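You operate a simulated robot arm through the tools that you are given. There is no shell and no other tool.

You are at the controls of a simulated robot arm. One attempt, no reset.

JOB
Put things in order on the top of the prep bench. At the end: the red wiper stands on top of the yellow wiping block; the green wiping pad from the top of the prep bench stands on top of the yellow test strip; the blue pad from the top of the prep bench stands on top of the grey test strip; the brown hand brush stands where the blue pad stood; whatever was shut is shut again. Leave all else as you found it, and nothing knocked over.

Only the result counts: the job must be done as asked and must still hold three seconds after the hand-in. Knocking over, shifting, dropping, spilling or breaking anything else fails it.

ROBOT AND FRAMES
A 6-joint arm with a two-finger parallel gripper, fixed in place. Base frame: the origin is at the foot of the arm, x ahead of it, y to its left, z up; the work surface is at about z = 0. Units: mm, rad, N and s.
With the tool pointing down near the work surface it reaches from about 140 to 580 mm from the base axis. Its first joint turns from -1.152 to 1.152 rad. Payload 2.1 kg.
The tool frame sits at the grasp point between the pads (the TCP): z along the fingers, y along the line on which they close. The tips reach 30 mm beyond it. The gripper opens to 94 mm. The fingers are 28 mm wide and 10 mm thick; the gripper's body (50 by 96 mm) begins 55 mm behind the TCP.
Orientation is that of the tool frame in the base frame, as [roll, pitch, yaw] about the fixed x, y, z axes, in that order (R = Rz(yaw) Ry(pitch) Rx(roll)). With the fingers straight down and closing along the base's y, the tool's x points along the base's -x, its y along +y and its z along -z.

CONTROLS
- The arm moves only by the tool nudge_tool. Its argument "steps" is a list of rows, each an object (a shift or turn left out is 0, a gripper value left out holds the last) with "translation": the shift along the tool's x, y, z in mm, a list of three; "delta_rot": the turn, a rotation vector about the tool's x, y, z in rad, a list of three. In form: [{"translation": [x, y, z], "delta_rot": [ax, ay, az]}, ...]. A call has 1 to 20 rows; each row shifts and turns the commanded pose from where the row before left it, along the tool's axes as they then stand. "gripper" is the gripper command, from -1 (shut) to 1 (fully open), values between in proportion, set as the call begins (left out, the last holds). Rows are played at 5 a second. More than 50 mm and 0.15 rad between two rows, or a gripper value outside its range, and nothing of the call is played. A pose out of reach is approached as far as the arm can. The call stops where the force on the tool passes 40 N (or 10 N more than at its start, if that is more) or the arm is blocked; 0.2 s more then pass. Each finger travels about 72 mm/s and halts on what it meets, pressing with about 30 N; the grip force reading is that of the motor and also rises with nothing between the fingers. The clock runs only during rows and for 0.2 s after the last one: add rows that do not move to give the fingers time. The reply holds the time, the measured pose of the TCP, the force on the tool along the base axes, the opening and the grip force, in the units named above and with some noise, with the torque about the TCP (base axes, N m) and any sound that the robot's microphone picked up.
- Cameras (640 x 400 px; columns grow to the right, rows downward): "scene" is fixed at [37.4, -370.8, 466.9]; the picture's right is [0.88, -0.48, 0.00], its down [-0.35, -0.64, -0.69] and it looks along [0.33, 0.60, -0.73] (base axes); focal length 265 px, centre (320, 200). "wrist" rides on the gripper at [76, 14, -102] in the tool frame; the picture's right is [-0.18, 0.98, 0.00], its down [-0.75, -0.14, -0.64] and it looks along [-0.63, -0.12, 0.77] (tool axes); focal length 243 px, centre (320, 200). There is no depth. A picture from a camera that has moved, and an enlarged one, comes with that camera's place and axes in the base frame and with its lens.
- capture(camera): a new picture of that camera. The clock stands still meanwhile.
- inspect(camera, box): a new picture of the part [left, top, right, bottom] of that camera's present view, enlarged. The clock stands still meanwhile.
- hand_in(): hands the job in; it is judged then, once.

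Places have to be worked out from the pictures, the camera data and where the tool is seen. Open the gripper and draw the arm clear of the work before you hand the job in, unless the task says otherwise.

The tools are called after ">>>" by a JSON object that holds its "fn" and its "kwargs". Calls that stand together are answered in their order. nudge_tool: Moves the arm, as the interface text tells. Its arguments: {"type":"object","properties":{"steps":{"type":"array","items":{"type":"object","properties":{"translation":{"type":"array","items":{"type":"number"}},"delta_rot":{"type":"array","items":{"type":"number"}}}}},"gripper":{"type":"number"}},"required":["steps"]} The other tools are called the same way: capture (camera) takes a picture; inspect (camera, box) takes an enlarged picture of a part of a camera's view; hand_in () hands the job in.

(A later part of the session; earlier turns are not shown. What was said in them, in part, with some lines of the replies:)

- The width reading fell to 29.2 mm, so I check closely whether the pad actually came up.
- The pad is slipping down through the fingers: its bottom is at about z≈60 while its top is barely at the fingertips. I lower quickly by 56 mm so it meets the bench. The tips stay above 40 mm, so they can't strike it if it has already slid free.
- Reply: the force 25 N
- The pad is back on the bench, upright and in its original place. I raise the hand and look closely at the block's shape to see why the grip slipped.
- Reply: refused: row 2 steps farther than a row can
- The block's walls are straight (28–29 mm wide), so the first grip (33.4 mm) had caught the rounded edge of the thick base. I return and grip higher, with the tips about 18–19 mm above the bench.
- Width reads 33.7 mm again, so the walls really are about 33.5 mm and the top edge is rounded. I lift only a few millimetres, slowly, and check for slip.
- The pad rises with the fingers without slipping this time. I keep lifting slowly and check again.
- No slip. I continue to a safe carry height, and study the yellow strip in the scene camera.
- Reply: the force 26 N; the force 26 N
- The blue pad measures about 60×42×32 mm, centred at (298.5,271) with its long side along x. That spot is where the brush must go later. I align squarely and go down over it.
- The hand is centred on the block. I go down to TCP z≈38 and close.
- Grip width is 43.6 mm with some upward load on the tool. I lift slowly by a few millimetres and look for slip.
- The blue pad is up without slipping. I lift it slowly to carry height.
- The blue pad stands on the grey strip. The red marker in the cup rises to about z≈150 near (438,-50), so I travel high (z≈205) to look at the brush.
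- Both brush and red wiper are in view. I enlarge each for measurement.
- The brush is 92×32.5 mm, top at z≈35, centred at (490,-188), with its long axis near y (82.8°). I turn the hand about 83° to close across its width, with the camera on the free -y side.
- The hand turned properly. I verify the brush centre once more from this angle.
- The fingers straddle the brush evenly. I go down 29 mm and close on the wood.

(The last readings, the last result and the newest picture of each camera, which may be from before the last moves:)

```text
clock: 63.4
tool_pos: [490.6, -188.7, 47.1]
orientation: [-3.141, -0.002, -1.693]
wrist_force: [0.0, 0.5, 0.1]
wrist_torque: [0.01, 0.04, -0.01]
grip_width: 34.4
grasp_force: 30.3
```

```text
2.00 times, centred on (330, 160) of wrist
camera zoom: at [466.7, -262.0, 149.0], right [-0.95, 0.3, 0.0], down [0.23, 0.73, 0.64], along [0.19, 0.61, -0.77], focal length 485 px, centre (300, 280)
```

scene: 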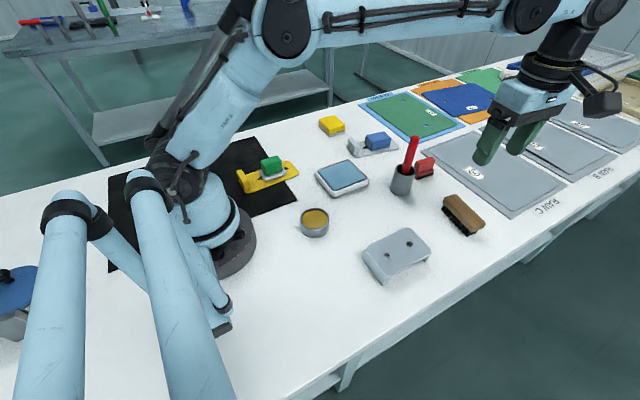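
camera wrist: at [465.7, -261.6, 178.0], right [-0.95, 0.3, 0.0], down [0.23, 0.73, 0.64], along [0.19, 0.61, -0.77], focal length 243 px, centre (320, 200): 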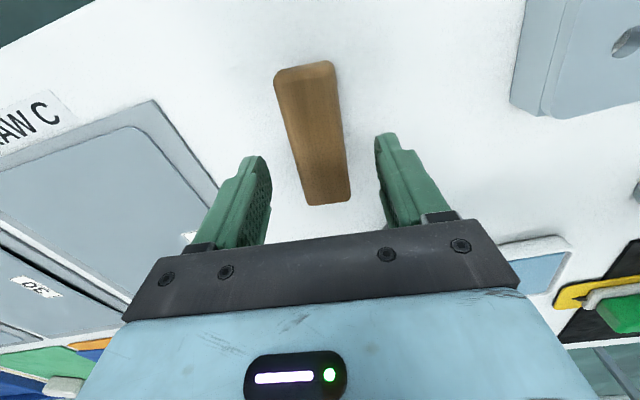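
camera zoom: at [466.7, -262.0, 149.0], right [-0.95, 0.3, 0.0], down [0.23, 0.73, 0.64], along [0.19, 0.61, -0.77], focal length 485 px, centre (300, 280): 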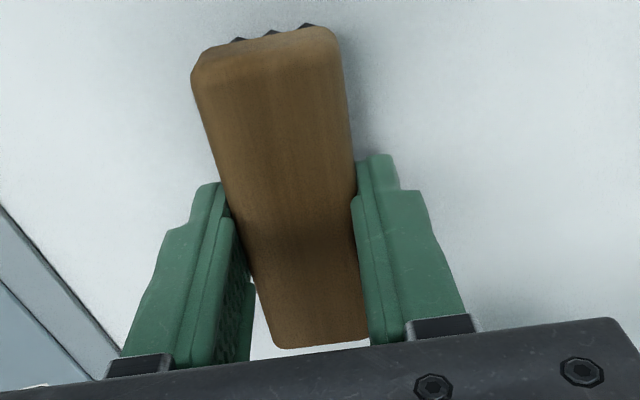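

The brush is gripped at 34.4 mm. I lift gently and check for slip.

>>> {"fn": "nudge_tool", "kwargs": {"steps": [{"translation": [0, 0, -2]}, {"translation": [0, 0, -3]}, {"translation": [0, 0, -5]}, {"translation": [0, 0, -8]}, {"translation": [0, 0, -8]}, {"translation": [0, 0, -4]}, {}]}}

>>> {"fn": "inspect", "kwargs": {"camera": "scene", "box": [420, 160, 510, 240]}}

>>> {"fn": "inspect", "kwargs": {"camera": "wrist", "box": [220, 60, 440, 260]}}

```text
clock: 65.0
tool_pos: [489.5, -189.6, 77.2]
orientation: [-3.141, 0.0, -1.694]
wrist_force: [-0.5, 0.2, -1.2]
wrist_torque: [-0.01, 0.0, -0.02]
grip_width: 34.3
grasp_force: 30.1
```

```text
5.00 times, centred on (465, 200) of scene
camera zoom: at [37.4, -370.8, 466.9], right [0.88, -0.48, 0.0], down [-0.35, -0.64, -0.69], along [0.33, 0.6, -0.73], focal length 1324 px, centre (-405, 200)
```

zoom: 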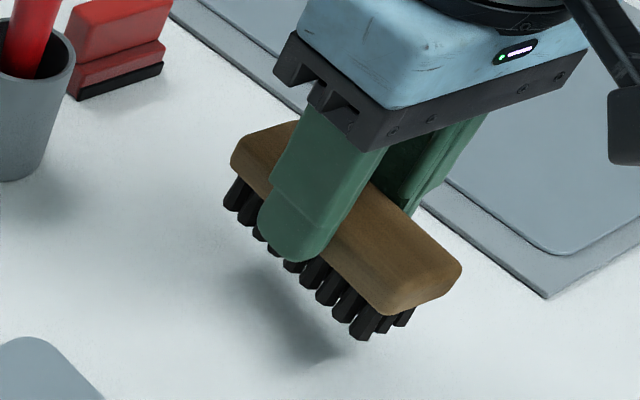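

```text
2.00 times, centred on (330, 160) of wrist
camera zoom: at [466.4, -262.3, 179.9], right [-0.95, 0.3, 0.0], down [0.23, 0.73, 0.64], along [0.19, 0.61, -0.77], focal length 485 px, centre (300, 280)
```

zoom: 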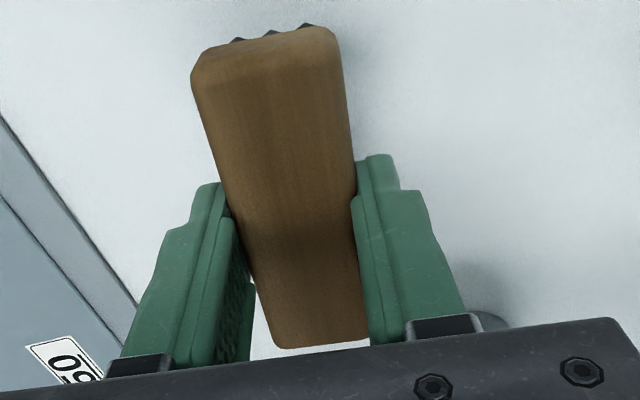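

The brush is held firmly. I raise it further and move it inward, away from the marker pen, at z≈155.

>>> {"fn": "nudge_tool", "kwargs": {"steps": [{"translation": [0, 0, -4]}, {"translation": [0, 0, -8]}, {"translation": [0, 0, -12]}, {"translation": [0, 0, -12]}, {"translation": [0, 0, -12]}, {"translation": [0, 0, -12]}, {"translation": [0, 0, -10]}, {"translation": [0, 0, -6]}, {"translation": [-3, 10.5, 0]}, {"translation": [-6.1, 20.9, 0]}, {"translation": [-6.1, 20.9, 0]}, {"translation": [-6.1, 20.9, 0]}, {"translation": [-6.1, 20.9, 0]}, {"translation": [-6.1, 20.9, 0]}, {"translation": [-6.1, 20.9, 0]}, {"translation": [-6.1, 20.9, 0]}, {"translation": [-3.1, 10.4, 0]}, {}]}}

>>> {"fn": "capture", "kwargs": {"camera": "wrist"}}

>>> {"fn": "capture", "kwargs": {"camera": "scene"}}

```text
clock: 68.8
tool_pos: [331.1, -120.0, 154.2]
orientation: [3.141, -0.001, -1.691]
wrist_force: [-0.9, -0.2, -0.1]
wrist_torque: [-0.01, 0.04, 0.0]
grip_width: 34.4
grasp_force: 30.3
```

```text
taken
camera wrist: at [307.0, -193.8, 255.5], right [-0.95, 0.3, 0.0], down [0.23, 0.73, 0.64], along [0.19, 0.61, -0.77], focal length 243 px, centre (320, 200)
```

wrist: 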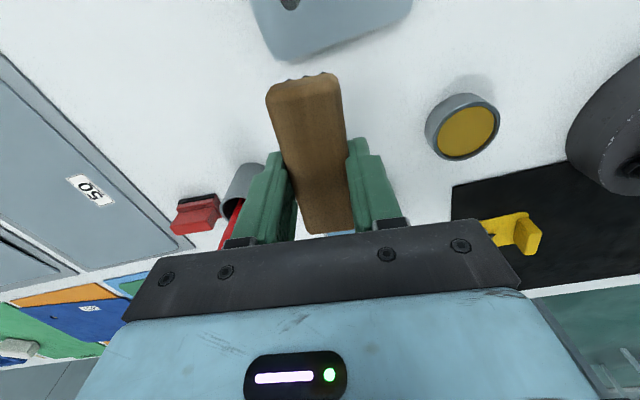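

```text
taken
```

scene: 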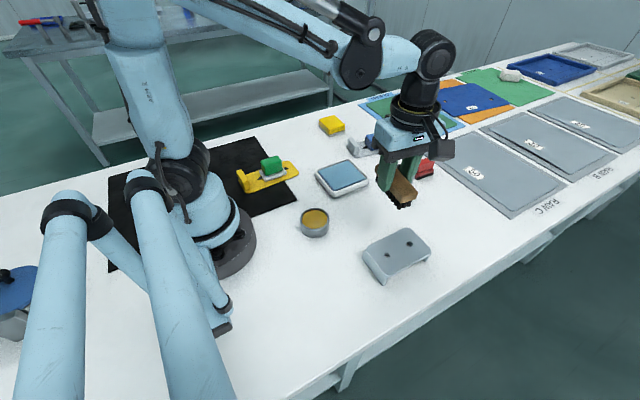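

All is steady, with the pen well clear. I continue past the tray toward the blue pad's old place.

>>> {"fn": "nudge_tool", "kwargs": {"steps": [{"translation": [-11.2, 1.4, 0]}, {"translation": [-22.3, 2.7, 0]}, {"translation": [-22.3, 2.7, 0]}, {"translation": [-22.3, 2.7, 0]}, {"translation": [-22.3, 2.7, 0]}, {"translation": [-22.3, 2.7, 0]}, {"translation": [-22.3, 2.7, 0]}, {"translation": [-22.3, 2.7, 0]}, {"translation": [-22.3, 5, 0]}, {"translation": [-20.6, 5.7, 0]}, {"translation": [-20.6, 5.7, 0]}, {"translation": [-20.6, 5.7, 0]}, {"translation": [-20.6, 5.7, 0]}, {"translation": [-20.6, 5.7, 0]}, {"translation": [-20.6, 5.7, 0]}, {"translation": [-20.6, 5.7, 0]}, {"translation": [-20.6, 5.7, 0]}, {"translation": [-20.6, 5.7, 0]}, {"translation": [-9.3, 3, 0]}, {}]}}

>>> {"fn": "nudge_tool", "kwargs": {"steps": [{"delta_rot": [0, 0, 0.07]}, {"delta_rot": [0, 0, 0.125]}, {"delta_rot": [0, 0, 0.125]}, {"delta_rot": [0, 0, 0.125]}, {"delta_rot": [0, 0, 0.125]}, {"delta_rot": [0, 0, 0.125]}, {"delta_rot": [0, 0, 0.125]}, {"delta_rot": [0, 0, 0.125]}, {"delta_rot": [0, 0, 0.125]}, {"delta_rot": [0, 0, 0.125]}, {"delta_rot": [0, 0, 0.125]}, {"delta_rot": [0, 0, 0.125]}, {}, {}]}}

>>> {"fn": "capture", "kwargs": {"camera": "wrist"}}

>>> {"fn": "capture", "kwargs": {"camera": "scene"}}

```text
clock: 73.0
tool_pos: [297.0, 272.1, 152.7]
orientation: [3.14, 0.0, -1.692]
wrist_force: [0.0, -0.4, 0.3]
wrist_torque: [0.02, 0.02, -0.02]
grip_width: 34.0
grasp_force: 30.2
```

```text
clock: 76.0
tool_pos: [298.9, 270.7, 152.9]
orientation: [-3.141, -0.002, -3.14]
wrist_force: [-0.5, -0.4, -0.1]
wrist_torque: [-0.01, 0.0, 0.0]
grip_width: 34.1
grasp_force: 30.3
```

```text
taken
camera wrist: at [222.1, 285.5, 255.3], right [0.18, 0.98, 0.0], down [0.75, -0.14, 0.64], along [0.63, -0.12, -0.77], focal length 243 px, centre (320, 200)
```

wrist: 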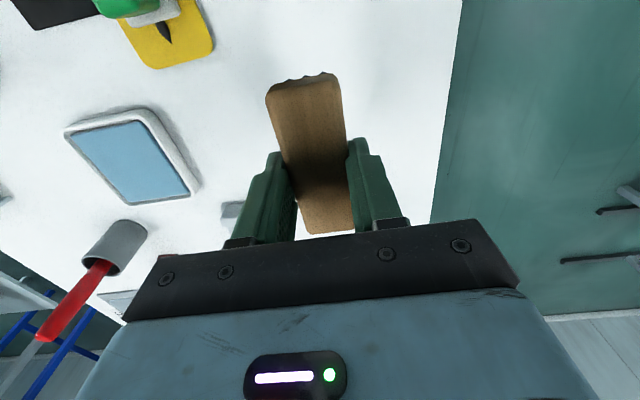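

```text
taken
```

scene: 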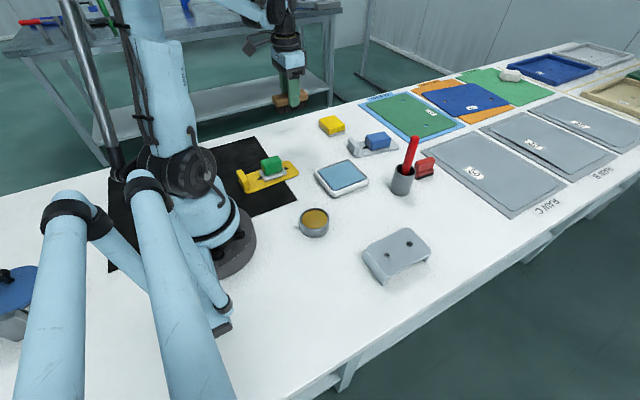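

The brush is above the blue pad's old spot, TCP at (298.1,271.5). I lower it in stages.

>>> {"fn": "nudge_tool", "kwargs": {"steps": [{"translation": [0, 0, 5]}, {"translation": [0, 0, 10]}, {"translation": [0, 0, 12]}, {"translation": [0, 0, 12]}, {"translation": [0, 0, 12]}, {"translation": [0, 0, 12]}, {"translation": [0, 0, 12]}, {"translation": [0, 0, 10]}, {"translation": [0, 0, 5]}, {"translation": [0, 0, 3]}, {}]}}

>>> {"fn": "inspect", "kwargs": {"camera": "scene", "box": [250, 96, 350, 171]}}

>>> {"fn": "capture", "kwargs": {"camera": "wrist"}}

```text
clock: 78.4
tool_pos: [298.0, 269.9, 60.8]
orientation: [3.141, 0.002, -3.138]
wrist_force: [0.4, 0.1, -1.2]
wrist_torque: [-0.01, 0.0, 0.0]
grip_width: 34.4
grasp_force: 29.6
```

```text
5.33 times, centred on (300, 134) of scene
camera zoom: at [37.4, -370.8, 466.9], right [0.88, -0.48, 0.0], down [-0.35, -0.64, -0.69], along [0.33, 0.6, -0.73], focal length 1412 px, centre (427, 555)
```

zoom: 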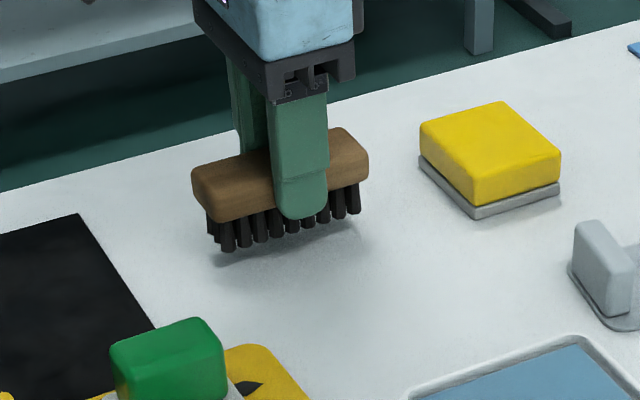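

```text
taken
camera wrist: at [221.9, 285.4, 161.9], right [0.18, 0.98, 0.0], down [0.75, -0.14, 0.64], along [0.63, -0.12, -0.77], focal length 243 px, centre (320, 200)
```

wrist: 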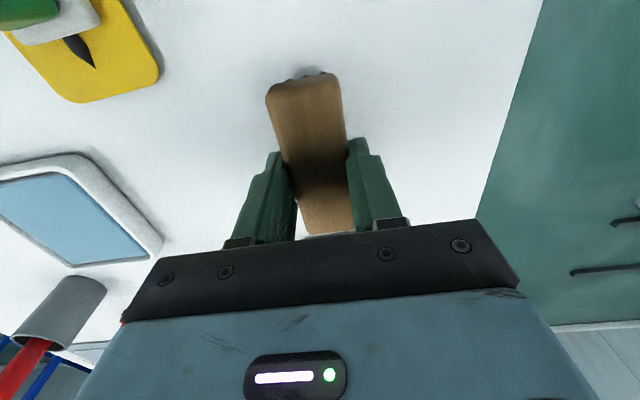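

The bristles are about 13 mm above the bench, level. I lower in fine steps until contact.

>>> {"fn": "nudge_tool", "kwargs": {"steps": [{"translation": [0, 0, 3]}, {"translation": [0, 0, 3]}, {"translation": [0, 0, 2]}, {"translation": [0, 0, 2]}, {"translation": [0, 0, 1]}, {}]}}

>>> {"fn": "nudge_tool", "kwargs": {"steps": [{"translation": [0, 0, 1]}, {}]}}

>>> {"fn": "nudge_tool", "kwargs": {"steps": [{"translation": [0, 0, 1]}, {}]}}

```text
clock: 79.8
tool_pos: [297.7, 272.2, 47.6]
orientation: [3.141, 0.0, -3.137]
wrist_force: [0.7, 0.3, 0.4]
wrist_torque: [0.01, -0.01, 0.01]
grip_width: 34.2
grasp_force: 30.2
```

```text
clock: 80.4
tool_pos: [297.5, 271.5, 47.2]
orientation: [-3.141, -0.001, -3.137]
wrist_force: [0.5, 0.1, -0.1]
wrist_torque: [-0.03, 0.03, -0.01]
grip_width: 34.0
grasp_force: 29.9
```

```text
clock: 81.0
tool_pos: [297.3, 271.2, 46.1]
orientation: [-3.141, 0.0, -3.136]
wrist_force: [-1.0, 0.2, 5.3]
wrist_torque: [-0.01, 0.07, -0.01]
grip_width: 34.2
grasp_force: 30.2
```

First contact (5 N). I press 0.7 mm more, then open the fingers and rise.

>>> {"fn": "nudge_tool", "kwargs": {"steps": [{"translation": [0, 0, 0.7]}, {}]}}

>>> {"fn": "nudge_tool", "kwargs": {"steps": [{}, {}, {}], "gripper": 0.2}}

>>> {"fn": "nudge_tool", "kwargs": {"steps": [{"translation": [0, 0, -8]}, {"translation": [0, 0, -20]}, {"translation": [0, 0, -30]}, {"translation": [0, 0, -35]}, {"translation": [0, 0, -40]}, {"translation": [0, 0, -27]}, {}]}}

>>> {"fn": "capture", "kwargs": {"camera": "wrist"}}

>>> {"fn": "inspect", "kwargs": {"camera": "scene", "box": [250, 96, 350, 171]}}

```text
clock: 81.6
tool_pos: [297.8, 271.3, 46.3]
orientation: [3.141, -0.001, -3.138]
wrist_force: [-3.4, -0.6, 28.8]
wrist_torque: [0.0, 0.09, -0.01]
grip_width: 34.2
grasp_force: 29.5
```

```text
clock: 82.4
tool_pos: [299.9, 271.0, 45.2]
orientation: [3.141, 0.0, -3.137]
wrist_force: [-0.2, -0.1, -0.8]
wrist_torque: [0.04, 0.01, -0.01]
grip_width: 56.3
grasp_force: 0.0
```

```text
clock: 84.0
tool_pos: [298.0, 271.5, 208.0]
orientation: [3.142, -0.001, -3.139]
wrist_force: [0.2, 0.0, -0.4]
wrist_torque: [-0.02, 0.04, -0.01]
grip_width: 56.6
grasp_force: 0.1
```

```text
taken
camera wrist: at [221.2, 285.7, 309.9], right [0.18, 0.98, 0.0], down [0.75, -0.14, 0.64], along [0.63, -0.12, -0.77], focal length 243 px, centre (320, 200)
```

wrist: 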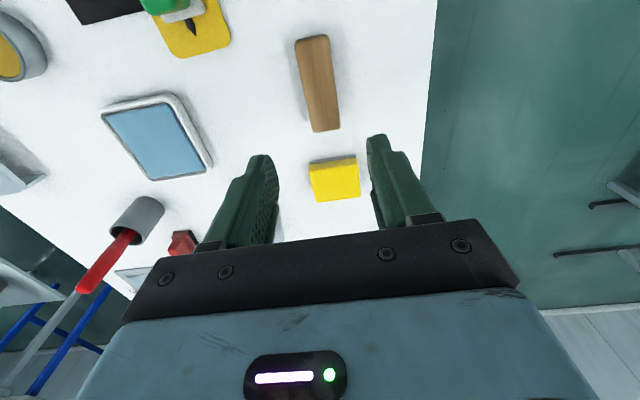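

```text
5.33 times, centred on (300, 134) of scene
camera zoom: at [37.4, -370.8, 466.9], right [0.88, -0.48, 0.0], down [-0.35, -0.64, -0.69], along [0.33, 0.6, -0.73], focal length 1412 px, centre (427, 555)
```

zoom: 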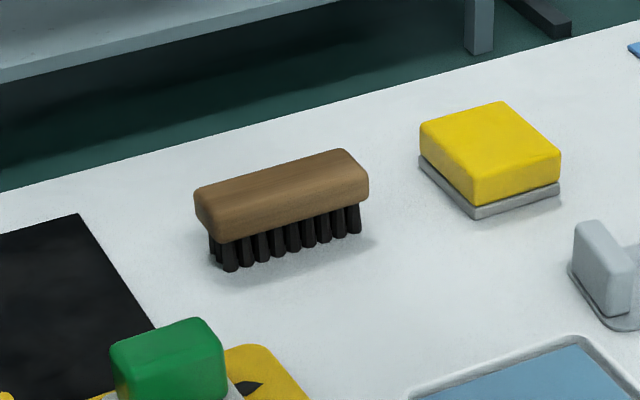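

The brush stands at the blue pad's old place. Before fetching the red wiper, I measure the yellow block from here.

>>> {"fn": "inspect", "kwargs": {"camera": "wrist", "box": [280, 140, 400, 230]}}

>>> {"fn": "inspect", "kwargs": {"camera": "scene", "box": [310, 106, 358, 142]}}

>>> {"fn": "inspect", "kwargs": {"camera": "wrist", "box": [280, 20, 360, 140]}}

```text
4.44 times, centred on (340, 185) of wrist
camera zoom: at [221.2, 285.7, 309.9], right [0.18, 0.98, 0.0], down [0.75, -0.14, 0.64], along [0.63, -0.12, -0.77], focal length 1078 px, centre (231, 267)
```

zoom: 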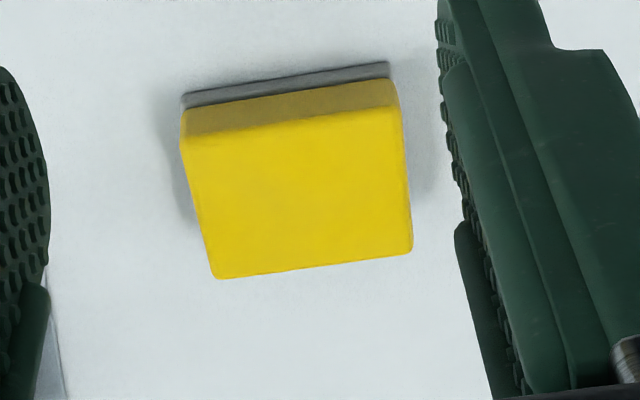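

```text
11.11 times, centred on (334, 124) of scene
camera zoom: at [37.4, -370.8, 466.9], right [0.88, -0.48, 0.0], down [-0.35, -0.64, -0.69], along [0.33, 0.6, -0.73], focal length 2943 px, centre (164, 1044)
```

zoom: 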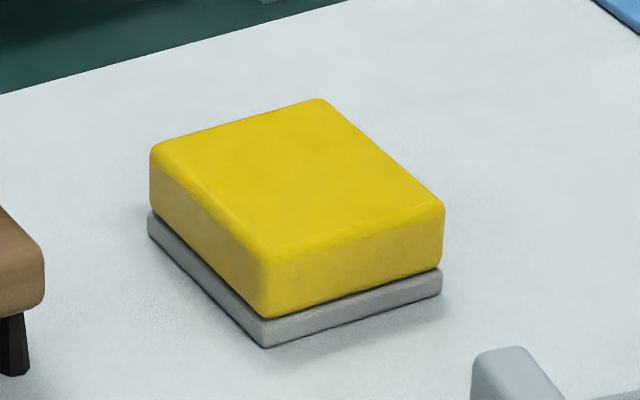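

```text
3.33 times, centred on (320, 80) of wrist
camera zoom: at [221.2, 285.7, 309.9], right [0.18, 0.98, 0.0], down [0.75, -0.14, 0.64], along [0.63, -0.12, -0.77], focal length 809 px, centre (320, 600)
```

zoom: 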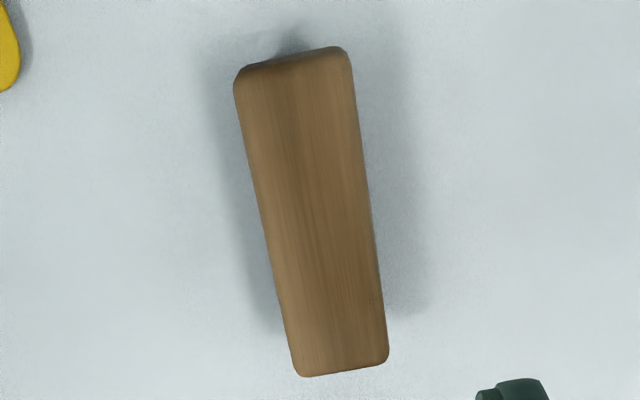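

The yellow block's top is about 57×67 mm at z≈29, centred near (427,270), while the wiper's base is about 55×33 mm. Now I fly high to the red wiper and turn the hand so the camera stays on the -y side, away from the pen.

>>> {"fn": "nudge_tool", "kwargs": {"steps": [{"translation": [-12, -15, 0]}, {"translation": [-24, -31, 0]}, {"translation": [-24, -31, 0]}, {"translation": [-24, -31, 0]}, {"translation": [-24, -31, 0]}, {"translation": [-24, -31, 0]}, {"translation": [-24, -31, 0]}, {"translation": [-24, -31, 0]}, {"translation": [-24, -31, 0]}, {"translation": [-24, -31, 0]}, {"translation": [-4, -4, 0]}, {}], "gripper": 0.6}}

>>> {"fn": "nudge_tool", "kwargs": {"steps": [{"delta_rot": [0, 0, -0.1]}, {"delta_rot": [0, 0, -0.139]}, {"delta_rot": [0, 0, -0.139]}, {"delta_rot": [0, 0, -0.139]}, {"delta_rot": [0, 0, -0.139]}, {"delta_rot": [0, 0, -0.139]}, {"delta_rot": [0, 0, -0.139]}, {"delta_rot": [0, 0, -0.139]}, {"delta_rot": [0, 0, -0.139]}, {"delta_rot": [0, 0, -0.139]}, {"delta_rot": [0, 0, -0.139]}, {}, {}]}}

>>> {"fn": "capture", "kwargs": {"camera": "wrist"}}

>>> {"fn": "capture", "kwargs": {"camera": "scene"}}

```text
clock: 86.6
tool_pos: [531.2, -27.4, 205.6]
orientation: [-3.141, 0.001, -3.138]
wrist_force: [0.4, 0.2, 0.2]
wrist_torque: [-0.01, -0.01, -0.02]
grip_width: 75.3
grasp_force: 0.0
```

```text
clock: 89.4
tool_pos: [531.5, -25.2, 207.2]
orientation: [-3.141, 0.002, -1.646]
wrist_force: [-0.4, 0.0, -0.4]
wrist_torque: [-0.03, 0.01, 0.03]
grip_width: 75.3
grasp_force: 0.1
```

```text
taken
camera wrist: at [511.4, -100.4, 308.2], right [-0.97, 0.26, 0.0], down [0.2, 0.74, 0.64], along [0.17, 0.62, -0.77], focal length 243 px, centre (320, 200)
```

wrist: 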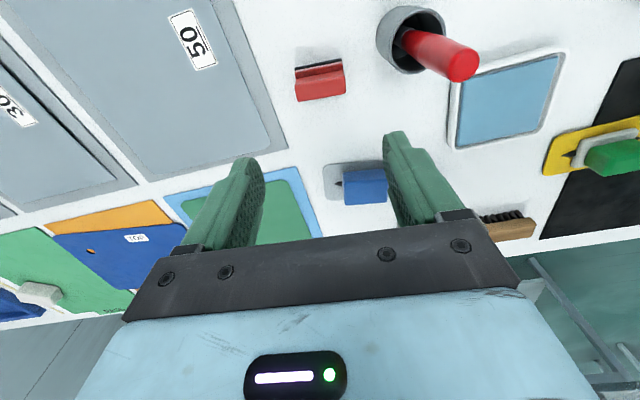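

```text
taken
```

scene: 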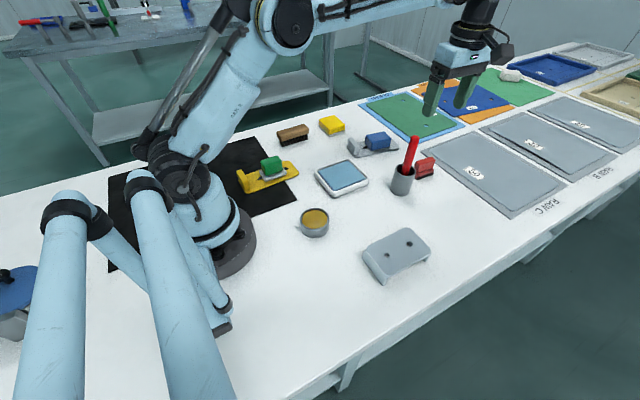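

The wiper and pen are both visible. I enlarge the wiper and the pen to fix their places.

>>> {"fn": "inspect", "kwargs": {"camera": "wrist", "box": [270, 40, 370, 115]}}

>>> {"fn": "inspect", "kwargs": {"camera": "wrist", "box": [360, 0, 500, 100]}}

```text
5.33 times, centred on (320, 78) of wrist
camera zoom: at [511.4, -100.4, 308.2], right [-0.97, 0.26, 0.0], down [0.2, 0.74, 0.64], along [0.17, 0.62, -0.77], focal length 1294 px, centre (320, 853)
```

zoom: 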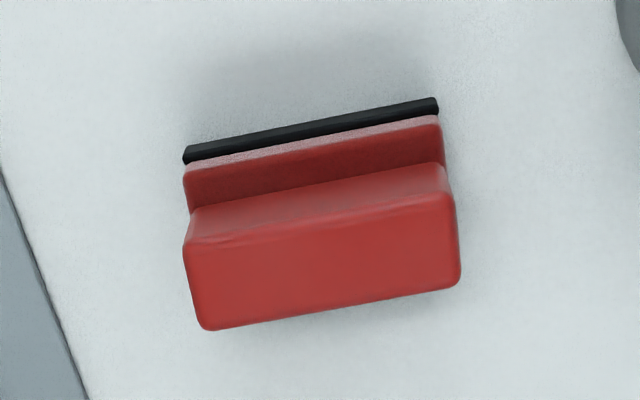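

```text
4.00 times, centred on (430, 50) of wrist
camera zoom: at [511.4, -100.4, 308.2], right [-0.97, 0.26, 0.0], down [0.2, 0.74, 0.64], along [0.17, 0.62, -0.77], focal length 970 px, centre (-120, 800)
```

zoom: 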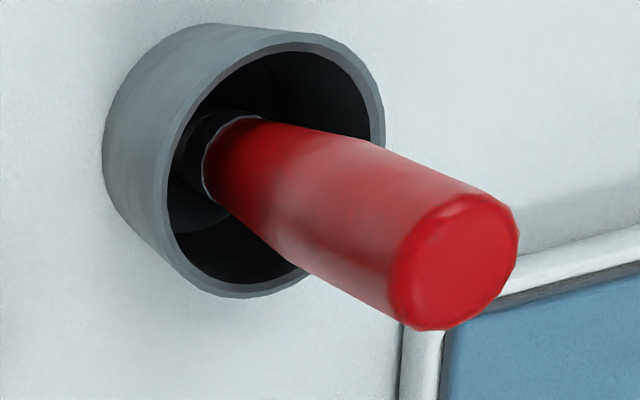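

The wiper's handle is 51×16 mm, centred at (529.3,-28.2), yaw ≈-5°, top z≈40, with its ledge at z≈15. The pen (438,-50) and cup (to x≈464) stay clear of the fingers. I adjust and descend partway.

>>> {"fn": "nudge_tool", "kwargs": {"steps": [{"translation": [2.6, 1.6, 0], "delta_rot": [0, 0, 0.015]}, {"translation": [0, 0, 30]}, {"translation": [0, 0, 35]}, {"translation": [0, 0, 35]}, {"translation": [0, 0, 15]}, {}]}}

>>> {"fn": "capture", "kwargs": {"camera": "wrist"}}

>>> {"fn": "inspect", "kwargs": {"camera": "scene", "box": [350, 80, 510, 210]}}

```text
clock: 90.8
tool_pos: [530.2, -29.5, 92.2]
orientation: [-3.141, 0.0, -1.663]
wrist_force: [0.5, 0.2, -0.2]
wrist_torque: [-0.02, 0.03, -0.02]
grip_width: 75.2
grasp_force: 0.0
```

```text
taken
camera wrist: at [509.5, -103.4, 193.6], right [-0.96, 0.27, 0.0], down [0.21, 0.74, 0.64], along [0.18, 0.62, -0.77], focal length 243 px, centre (320, 200)
```

wrist: 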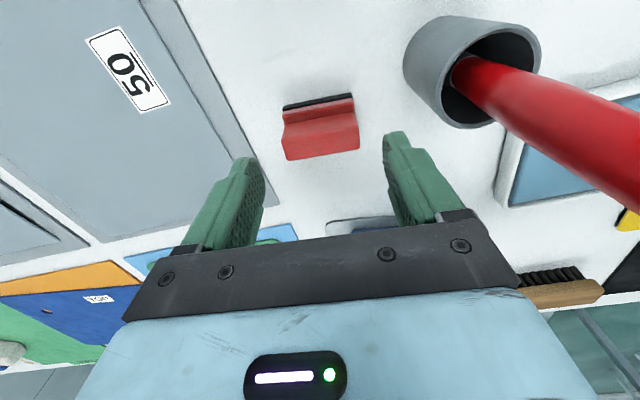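

```text
3.08 times, centred on (430, 145) of scene
camera zoom: at [37.4, -370.8, 466.9], right [0.88, -0.48, 0.0], down [-0.35, -0.64, -0.69], along [0.33, 0.6, -0.73], focal length 815 px, centre (-18, 369)
```

zoom: 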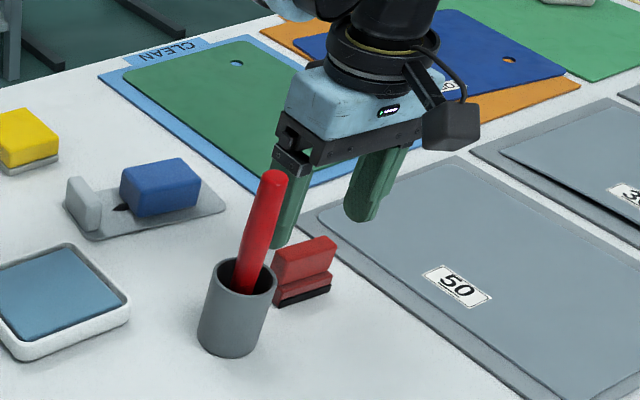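

The fingers straddle the wiper's length symmetrically and clear the cup. I continue down to TCP z≈52.

>>> {"fn": "nudge_tool", "kwargs": {"steps": [{"translation": [-0.7, 1, 15]}, {"translation": [0, 0, 13]}, {"translation": [0, 0, 8]}, {"translation": [0, 0, 3.5]}, {}]}}

>>> {"fn": "capture", "kwargs": {"camera": "wrist"}}

>>> {"fn": "inspect", "kwargs": {"camera": "scene", "box": [370, 100, 490, 200]}}

```text
clock: 92.0
tool_pos: [528.6, -28.1, 52.2]
orientation: [-3.141, 0.0, -1.663]
wrist_force: [-0.7, -0.3, -0.2]
wrist_torque: [0.0, 0.0, 0.02]
grip_width: 75.1
grasp_force: 0.1
```

```text
taken
camera wrist: at [507.2, -102.4, 153.9], right [-0.96, 0.27, 0.0], down [0.21, 0.74, 0.64], along [0.18, 0.62, -0.77], focal length 243 px, centre (320, 200)
```

wrist: 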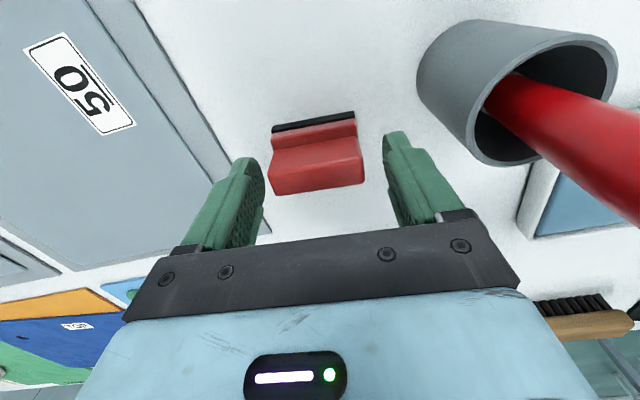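

```text
4.00 times, centred on (430, 150) of scene
camera zoom: at [37.4, -370.8, 466.9], right [0.88, -0.48, 0.0], down [-0.35, -0.64, -0.69], along [0.33, 0.6, -0.73], focal length 1059 px, centre (-120, 400)
```

zoom: 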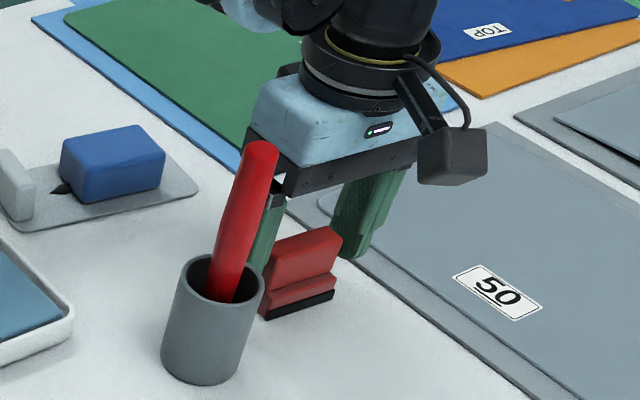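

The fingers are at both ends of the handle. I close on it.

>>> {"fn": "nudge_tool", "kwargs": {"steps": [{}, {}, {}, {}], "gripper": -1}}

>>> {"fn": "inspect", "kwargs": {"camera": "wrist", "box": [220, 60, 440, 260]}}

```text
clock: 93.0
tool_pos: [528.6, -28.1, 51.5]
orientation: [-3.141, 0.001, -1.663]
wrist_force: [0.4, 0.0, -0.8]
wrist_torque: [0.02, -0.02, -0.01]
grip_width: 51.6
grasp_force: 29.5
```

```text
2.00 times, centred on (330, 160) of wrist
camera zoom: at [507.2, -102.4, 154.0], right [-0.96, 0.27, 0.0], down [0.21, 0.74, 0.64], along [0.18, 0.62, -0.77], focal length 485 px, centre (300, 280)
```

zoom: 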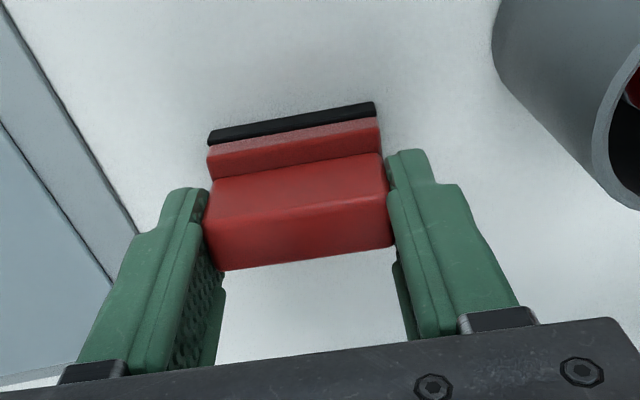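

Gripped at 51.6 mm. I lift slowly a little and check the hold.

>>> {"fn": "nudge_tool", "kwargs": {"steps": [{"translation": [0, 0, -2]}, {"translation": [0, 0, -3]}, {"translation": [0, 0, -5]}, {"translation": [0, 0, -5]}, {"translation": [0, 0, -3]}, {}]}}

>>> {"fn": "inspect", "kwargs": {"camera": "wrist", "box": [220, 60, 440, 260]}}

>>> {"fn": "inspect", "kwargs": {"camera": "scene", "box": [370, 100, 490, 200]}}

```text
clock: 94.4
tool_pos: [529.1, -28.5, 69.9]
orientation: [-3.141, 0.0, -1.663]
wrist_force: [0.0, -0.2, -0.8]
wrist_torque: [0.03, -0.04, -0.04]
grip_width: 52.0
grasp_force: 30.1
```

```text
2.00 times, centred on (330, 160) of wrist
camera zoom: at [507.5, -102.0, 172.2], right [-0.96, 0.27, 0.0], down [0.21, 0.74, 0.64], along [0.18, 0.62, -0.77], focal length 485 px, centre (300, 280)
```

zoom: 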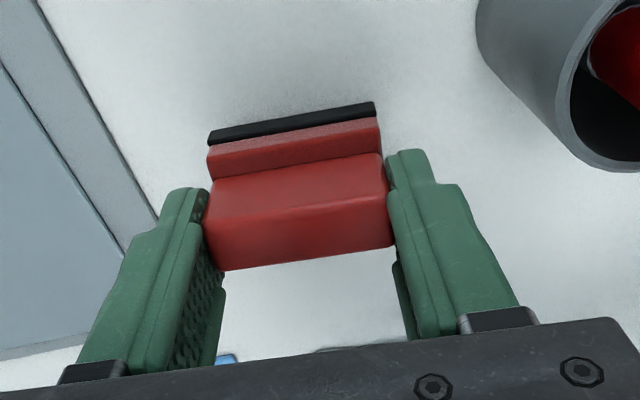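

```text
4.00 times, centred on (430, 150) of scene
camera zoom: at [37.4, -370.8, 466.9], right [0.88, -0.48, 0.0], down [-0.35, -0.64, -0.69], along [0.33, 0.6, -0.73], focal length 1059 px, centre (-120, 400)
```

zoom: 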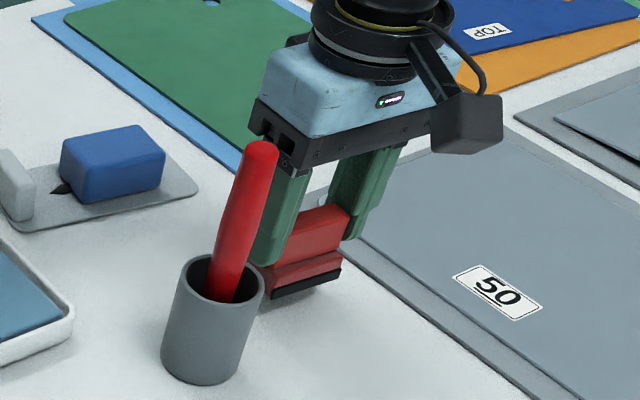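

The wiper lifts cleanly. I raise it further, then move away from the pen in +y and on toward the yellow block.

>>> {"fn": "nudge_tool", "kwargs": {"steps": [{"translation": [0, 0, -5]}, {"translation": [0, 0, -10]}, {"translation": [0, 0, -12]}, {"translation": [0, 0, -12]}, {"translation": [0, 0, -12]}, {"translation": [0, 0, -12]}, {"translation": [0, 0, -12]}, {"translation": [0, 0, -12]}, {"translation": [0, 0, -9]}, {"translation": [0, 0, -4]}, {}]}}

>>> {"fn": "nudge_tool", "kwargs": {"steps": [{"translation": [-10.8, 1, 0]}, {"translation": [-21.6, 2, 0]}, {"translation": [-21.6, 2, 0]}, {"translation": [-21.6, 2, 0]}, {"translation": [-21.6, 2, 0]}, {"translation": [-21.6, 2, 0]}, {"translation": [-19, 6, 0]}, {"translation": [-17.5, 13, 0]}, {"translation": [-17.5, 13, 0]}, {"translation": [-17.5, 13, 0]}, {"translation": [-17.5, 13, 0]}, {"translation": [-17.5, 13, 0]}, {"translation": [-17.5, 13, 0]}, {"translation": [-17.5, 13, 0]}, {"translation": [-17.5, 13, 0]}, {"translation": [-9.6, 8, 0]}, {}]}}

>>> {"fn": "capture", "kwargs": {"camera": "wrist"}}

>>> {"fn": "capture", "kwargs": {"camera": "scene"}}

```text
clock: 96.8
tool_pos: [528.7, -28.6, 169.3]
orientation: [3.141, -0.002, -1.664]
wrist_force: [0.4, 0.1, -0.6]
wrist_torque: [0.01, -0.01, 0.03]
grip_width: 51.6
grasp_force: 30.2
```

```text
clock: 100.4
tool_pos: [426.0, 269.9, 169.2]
orientation: [-3.141, 0.001, -1.663]
wrist_force: [0.2, 0.2, -0.3]
wrist_torque: [0.0, 0.03, 0.03]
grip_width: 52.0
grasp_force: 29.9
```

```text
taken
camera wrist: at [404.7, 196.3, 271.8], right [-0.96, 0.27, 0.0], down [0.21, 0.74, 0.64], along [0.18, 0.62, -0.77], focal length 243 px, centre (320, 200)
```

wrist: 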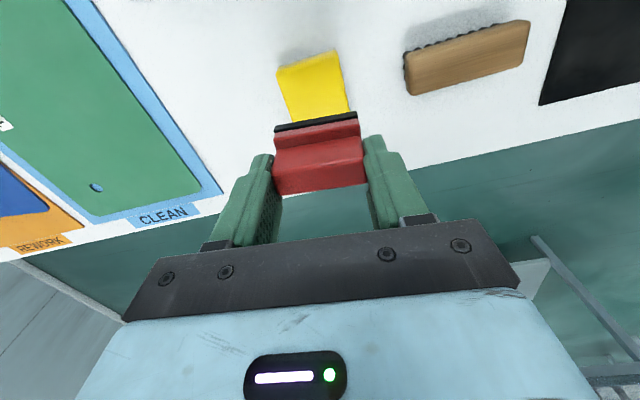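

```text
taken
```

scene: 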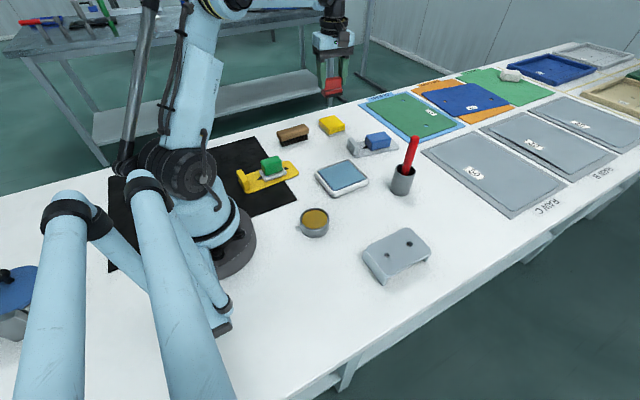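

Now above the yellow block; I enlarge the wrist view of its visible part to settle its y-position.

>>> {"fn": "inspect", "kwargs": {"camera": "wrist", "box": [260, 35, 370, 135]}}

```text
4.00 times, centred on (315, 85) of wrist
camera zoom: at [404.7, 196.3, 271.8], right [-0.96, 0.27, 0.0], down [0.21, 0.74, 0.64], along [0.18, 0.62, -0.77], focal length 970 px, centre (340, 660)
```

zoom: 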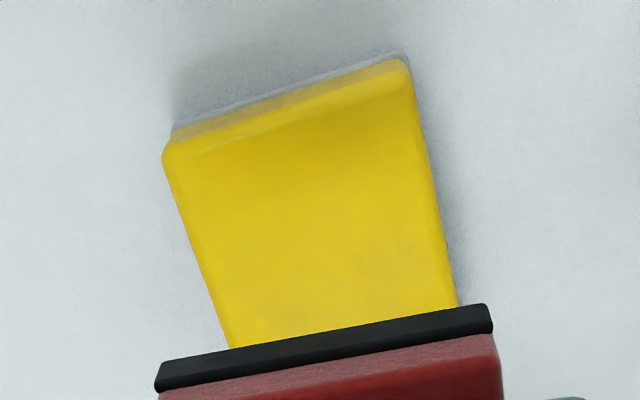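

The yellow block spans x≈400–458, y≈236–303, so I aim for (428,269.5). I turn the hand square so the wiper's 55 mm base lies along the block's longer side.

>>> {"fn": "nudge_tool", "kwargs": {"steps": [{"delta_rot": [0, 0, 0.07]}, {"delta_rot": [0, 0, 0.128]}, {"delta_rot": [0, 0, 0.128]}, {"delta_rot": [0, 0, 0.128]}, {"delta_rot": [0, 0, 0.128]}, {"delta_rot": [0, 0, 0.128]}, {"delta_rot": [0, 0, 0.128]}, {"delta_rot": [0, 0, 0.128]}, {"delta_rot": [0, 0, 0.128]}, {"delta_rot": [0, 0, 0.128]}, {"delta_rot": [0, 0, 0.128]}, {"delta_rot": [0, 0, 0.128]}, {}, {}]}}

>>> {"fn": "capture", "kwargs": {"camera": "wrist"}}

>>> {"fn": "inspect", "kwargs": {"camera": "wrist", "box": [250, 30, 390, 140]}}

```text
clock: 103.4
tool_pos: [427.4, 269.8, 170.9]
orientation: [3.141, -0.001, 3.141]
wrist_force: [-0.1, -0.8, 0.6]
wrist_torque: [0.01, -0.02, 0.0]
grip_width: 51.4
grasp_force: 29.9
```

```text
taken
camera wrist: at [350.5, 285.3, 272.0], right [0.18, 0.98, 0.0], down [0.75, -0.14, 0.64], along [0.63, -0.12, -0.77], focal length 243 px, centre (320, 200)
```

wrist: 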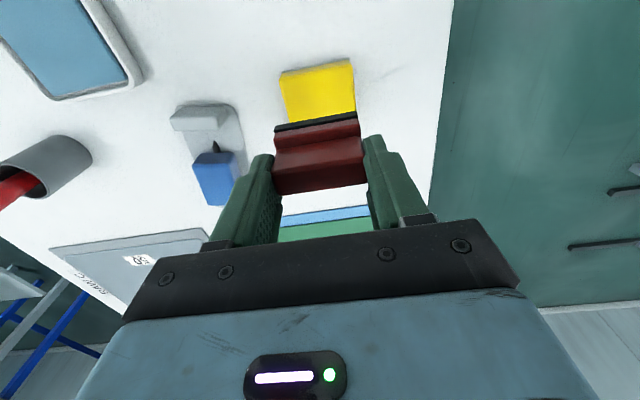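

```text
3.64 times, centred on (320, 85) of wrist
camera zoom: at [350.5, 285.3, 272.0], right [0.18, 0.98, 0.0], down [0.75, -0.14, 0.64], along [0.63, -0.12, -0.77], focal length 882 px, centre (320, 618)
```

zoom: 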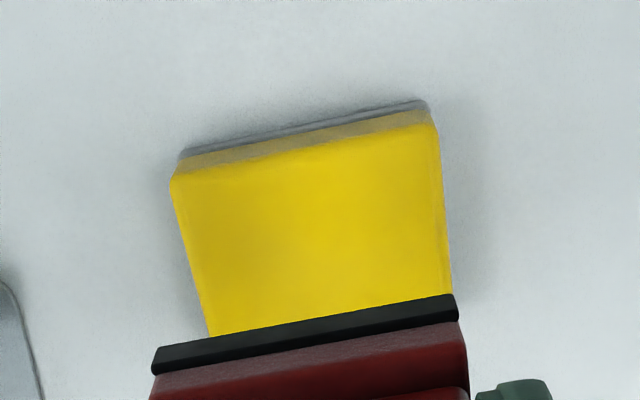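

The block's centre comes out at (429,270.5) from this side. I shift 2.5 mm and lower in stages to just above it.

>>> {"fn": "nudge_tool", "kwargs": {"steps": [{"translation": [-2.5, -0.8, 0]}, {"translation": [0, 0, 5]}, {"translation": [0, 0, 10]}, {"translation": [0, 0, 12]}, {"translation": [0, 0, 12]}, {"translation": [0, 0, 12]}, {"translation": [0, 0, 10]}, {"translation": [0, 0, 7]}, {"translation": [0, 0, 5]}, {}]}}

>>> {"fn": "inspect", "kwargs": {"camera": "scene", "box": [290, 76, 390, 151]}}

>>> {"fn": "capture", "kwargs": {"camera": "wrist"}}

```text
clock: 105.6
tool_pos: [429.2, 270.6, 96.9]
orientation: [3.141, -0.001, -3.141]
wrist_force: [-0.3, -1.0, -0.7]
wrist_torque: [0.0, -0.01, 0.01]
grip_width: 51.7
grasp_force: 29.4
```

```text
5.33 times, centred on (340, 114) of scene
camera zoom: at [37.4, -370.8, 466.9], right [0.88, -0.48, 0.0], down [-0.35, -0.64, -0.69], along [0.33, 0.6, -0.73], focal length 1412 px, centre (213, 661)
```

zoom: 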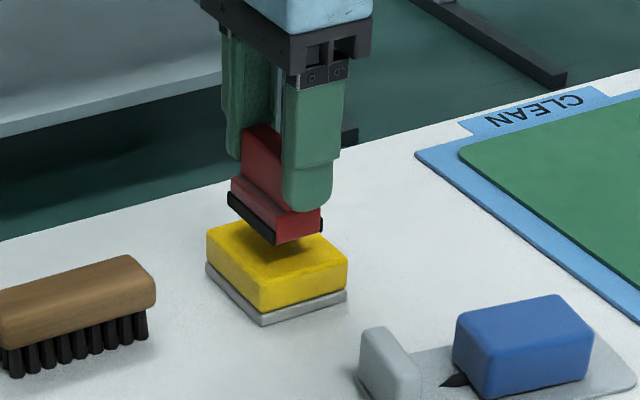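

```text
taken
camera wrist: at [353.6, 285.4, 199.1], right [0.18, 0.98, 0.0], down [0.75, -0.14, 0.64], along [0.63, -0.12, -0.77], focal length 243 px, centre (320, 200)
```

wrist: 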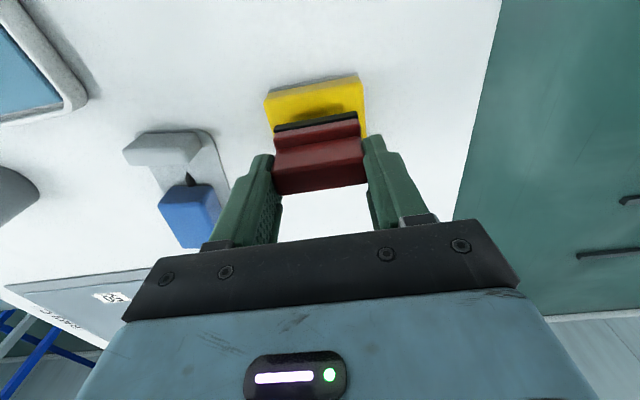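

The wiper is centred about 15 mm above the block. I lower in fine steps.

>>> {"fn": "nudge_tool", "kwargs": {"steps": [{"translation": [0, 0, 3]}, {"translation": [0, 0, 3]}, {"translation": [0, 0, 2]}, {"translation": [0, 0, 2]}, {"translation": [0, 0, 1]}, {}]}}

>>> {"fn": "inspect", "kwargs": {"camera": "scene", "box": [305, 86, 375, 146]}}

```text
clock: 107.0
tool_pos: [428.8, 268.8, 86.4]
orientation: [3.141, -0.002, 3.14]
wrist_force: [0.2, -0.8, -0.1]
wrist_torque: [0.02, -0.02, -0.02]
grip_width: 51.7
grasp_force: 30.0
```

```text
6.67 times, centred on (340, 116) of scene
camera zoom: at [37.4, -370.8, 466.9], right [0.88, -0.48, 0.0], down [-0.35, -0.64, -0.69], along [0.33, 0.6, -0.73], focal length 1766 px, centre (187, 760)
```

zoom: 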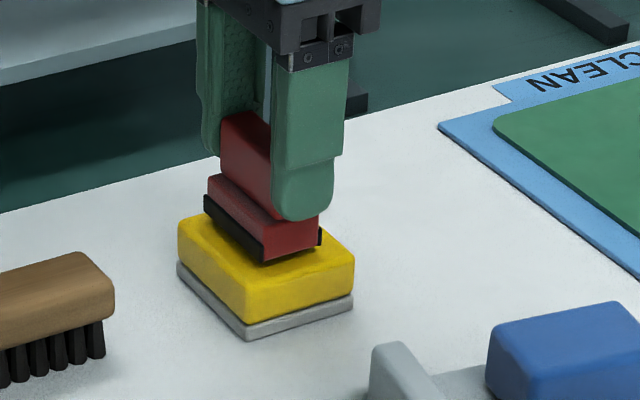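

Very close now. I continue 1 mm at a time.

>>> {"fn": "nudge_tool", "kwargs": {"steps": [{"translation": [0, 0, 1]}, {"translation": [0, 0, 1]}, {}]}}

>>> {"fn": "nudge_tool", "kwargs": {"steps": [{"translation": [0, 0, 1]}, {}]}}

>>> {"fn": "nudge_tool", "kwargs": {"steps": [{"translation": [0, 0, 1]}, {}]}}

```text
clock: 107.8
tool_pos: [428.9, 269.5, 83.7]
orientation: [3.141, -0.001, -3.141]
wrist_force: [1.1, -0.2, 0.1]
wrist_torque: [0.0, 0.02, 0.0]
grip_width: 51.7
grasp_force: 29.5
```

```text
clock: 108.4
tool_pos: [429.0, 270.3, 82.6]
orientation: [-3.142, -0.001, -3.141]
wrist_force: [0.1, -0.8, -0.4]
wrist_torque: [0.01, 0.0, 0.02]
grip_width: 51.8
grasp_force: 30.4
```

```text
clock: 109.0
tool_pos: [428.9, 269.8, 82.2]
orientation: [-3.141, 0.0, -3.141]
wrist_force: [0.1, 0.2, 5.2]
wrist_torque: [-0.02, 0.0, 0.0]
grip_width: 51.9
grasp_force: 29.9
```

Contact at about 5 N: the wiper rests on the yellow block. I check the picture, then open gently.

>>> {"fn": "inspect", "kwargs": {"camera": "scene", "box": [305, 86, 375, 146]}}

>>> {"fn": "nudge_tool", "kwargs": {"steps": [{"translation": [0, 0, 0.3]}, {}]}}

>>> {"fn": "nudge_tool", "kwargs": {"steps": [{}, {}, {}], "gripper": 0.4}}

>>> {"fn": "inspect", "kwargs": {"camera": "scene", "box": [305, 86, 375, 146]}}

```text
6.67 times, centred on (340, 116) of scene
camera zoom: at [37.4, -370.8, 466.9], right [0.88, -0.48, 0.0], down [-0.35, -0.64, -0.69], along [0.33, 0.6, -0.73], focal length 1766 px, centre (187, 760)
```

zoom: 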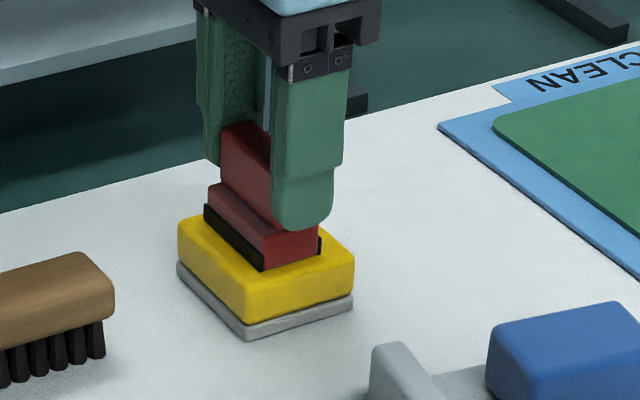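

```text
clock: 109.6
tool_pos: [428.9, 268.6, 81.8]
orientation: [-3.141, 0.002, -3.14]
wrist_force: [2.1, 1.7, 6.5]
wrist_torque: [0.09, -0.08, 0.02]
grip_width: 51.6
grasp_force: 29.9
```

```text
clock: 110.4
tool_pos: [428.4, 269.5, 81.2]
orientation: [3.139, 0.0, -3.141]
wrist_force: [0.0, -0.5, 0.1]
wrist_torque: [0.0, -0.01, 0.03]
grip_width: 65.9
grasp_force: 0.1
```

```text
6.67 times, centred on (340, 116) of scene
camera zoom: at [37.4, -370.8, 466.9], right [0.88, -0.48, 0.0], down [-0.35, -0.64, -0.69], along [0.33, 0.6, -0.73], focal length 1766 px, centre (187, 760)
```

zoom: 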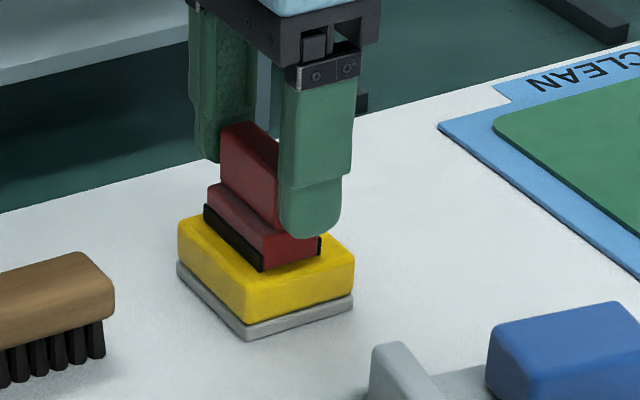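

The wiper is released and stands level on the block. I raise the hand straight up and then check everything.

>>> {"fn": "nudge_tool", "kwargs": {"steps": [{"translation": [0, 0, -8]}, {"translation": [0, 0, -15]}, {"translation": [0, 0, -25]}, {"translation": [0, 0, -35]}, {"translation": [0, 0, -35]}, {"translation": [0, 0, -10]}, {}]}}

>>> {"fn": "capture", "kwargs": {"camera": "wrist"}}

>>> {"fn": "capture", "kwargs": {"camera": "scene"}}

>>> {"fn": "inspect", "kwargs": {"camera": "scene", "box": [225, 100, 405, 210]}}

```text
clock: 112.0
tool_pos: [429.2, 269.0, 208.6]
orientation: [-3.141, 0.0, -3.141]
wrist_force: [-0.1, 0.2, 0.3]
wrist_torque: [-0.01, 0.02, -0.02]
grip_width: 65.8
grasp_force: 0.1
```

```text
taken
camera wrist: at [352.6, 283.9, 311.2], right [0.18, 0.98, 0.0], down [0.75, -0.14, 0.64], along [0.63, -0.12, -0.77], focal length 243 px, centre (320, 200)
```

wrist: 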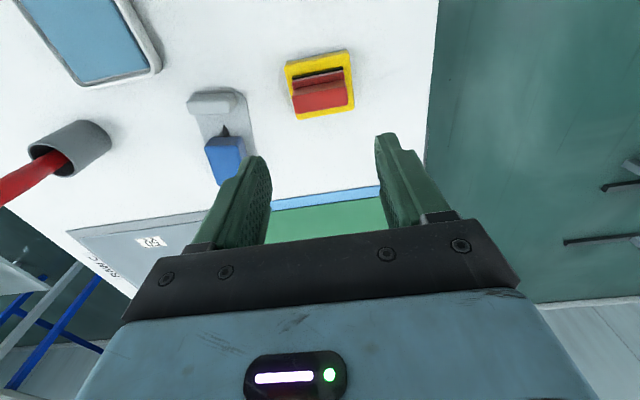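

```text
taken
```

scene: 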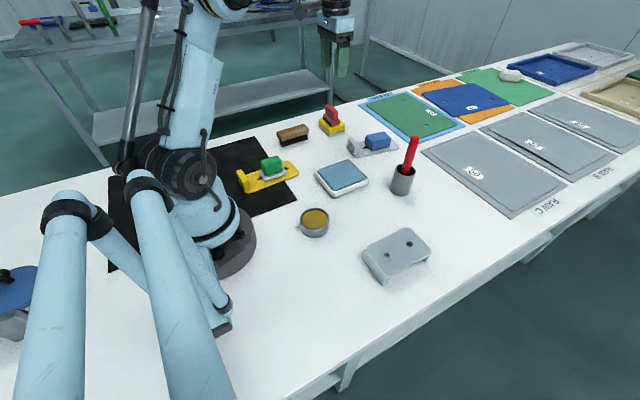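

```text
3.56 times, centred on (315, 155) of scene
camera zoom: at [37.4, -370.8, 466.9], right [0.88, -0.48, 0.0], down [-0.35, -0.64, -0.69], along [0.33, 0.6, -0.73], focal length 942 px, centre (338, 360)
```

zoom: 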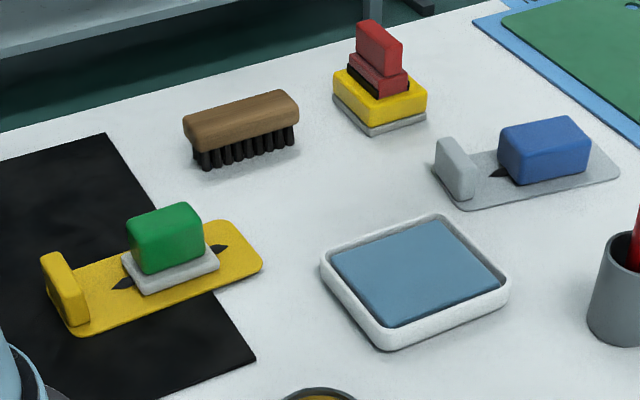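

All four items stand in their places, and the tray, tin, bracket and pen cup are as they were. I open the gripper fully and draw the arm back to its starting pose.

>>> {"fn": "nudge_tool", "kwargs": {"steps": [{"translation": [0, 0, -25]}, {"translation": [15, -32, 0]}, {"translation": [15, -32, 0]}, {"translation": [15, -32, 0]}, {"translation": [15, -32, 0]}, {"translation": [15, -32, 0]}, {"translation": [15, -32, 0]}, {"translation": [15, -32, 0]}, {"translation": [15, -32, 0]}, {"translation": [15, -32, 0]}, {"translation": [15, -32, 0]}, {}, {}], "gripper": 1}}

>>> {"fn": "capture", "kwargs": {"camera": "scene"}}

>>> {"fn": "inspect", "kwargs": {"camera": "scene", "box": [270, 90, 450, 210]}}

```text
clock: 114.8
tool_pos: [280.5, -50.2, 234.0]
orientation: [-3.141, 0.0, -3.141]
wrist_force: [0.0, 0.3, 0.1]
wrist_torque: [0.01, 0.0, 0.0]
grip_width: 94.1
grasp_force: 0.2
```

```text
taken
```

scene: 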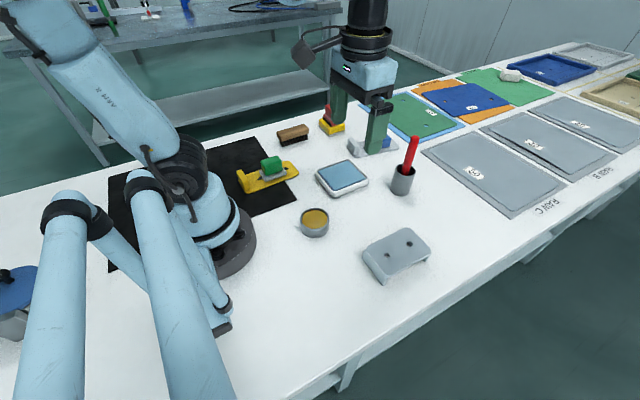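

```text
3.33 times, centred on (360, 150) of scene
camera zoom: at [37.4, -370.8, 466.9], right [0.88, -0.48, 0.0], down [-0.35, -0.64, -0.69], along [0.33, 0.6, -0.73], focal length 883 px, centre (187, 367)
```

zoom: 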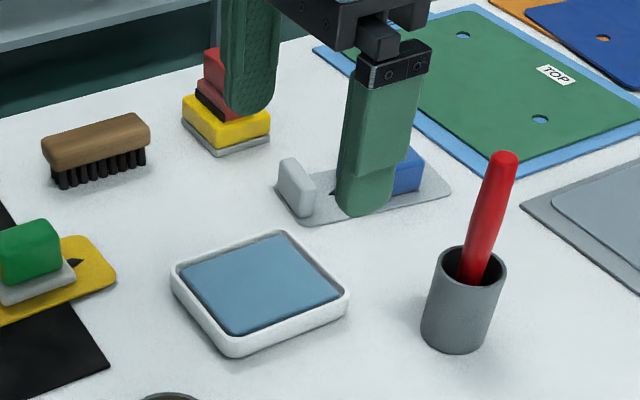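

The arm is back clear with the gripper open, every item stands where asked, and nothing else has moved or been opened. I hand in the job.

>>> {"fn": "hand_in", "kwargs": {}}

```text
The job is handed in.
```

I finished the job and handed it in. The last pictures before hand-in show all four items standing where you asked:

- **Red wiper:** on top of the yellow wiping block.
- **Green wiping pad:** on the yellow test strip, clear of the raised stop at its end.
- **Blue pad:** on the grey test strip, also clear of its stop. I took "blue pad" to be the blue block, not the light-blue inlay in the white tray.
- **Brown hand brush:** standing on its bristles about 2 mm from where the blue pad's centre was, with its long side turned to match the pad's.

On my first attempt with the green pad, it slid down in the grip while lifted. I lowered it back to its original spot upright and released it. I then gripped it higher and moved it without further slipping.

I opened nothing, so nothing needed shutting. The pen cup, tray, tin and bracket look unmoved. The gripper is open and the arm is back near its starting position.
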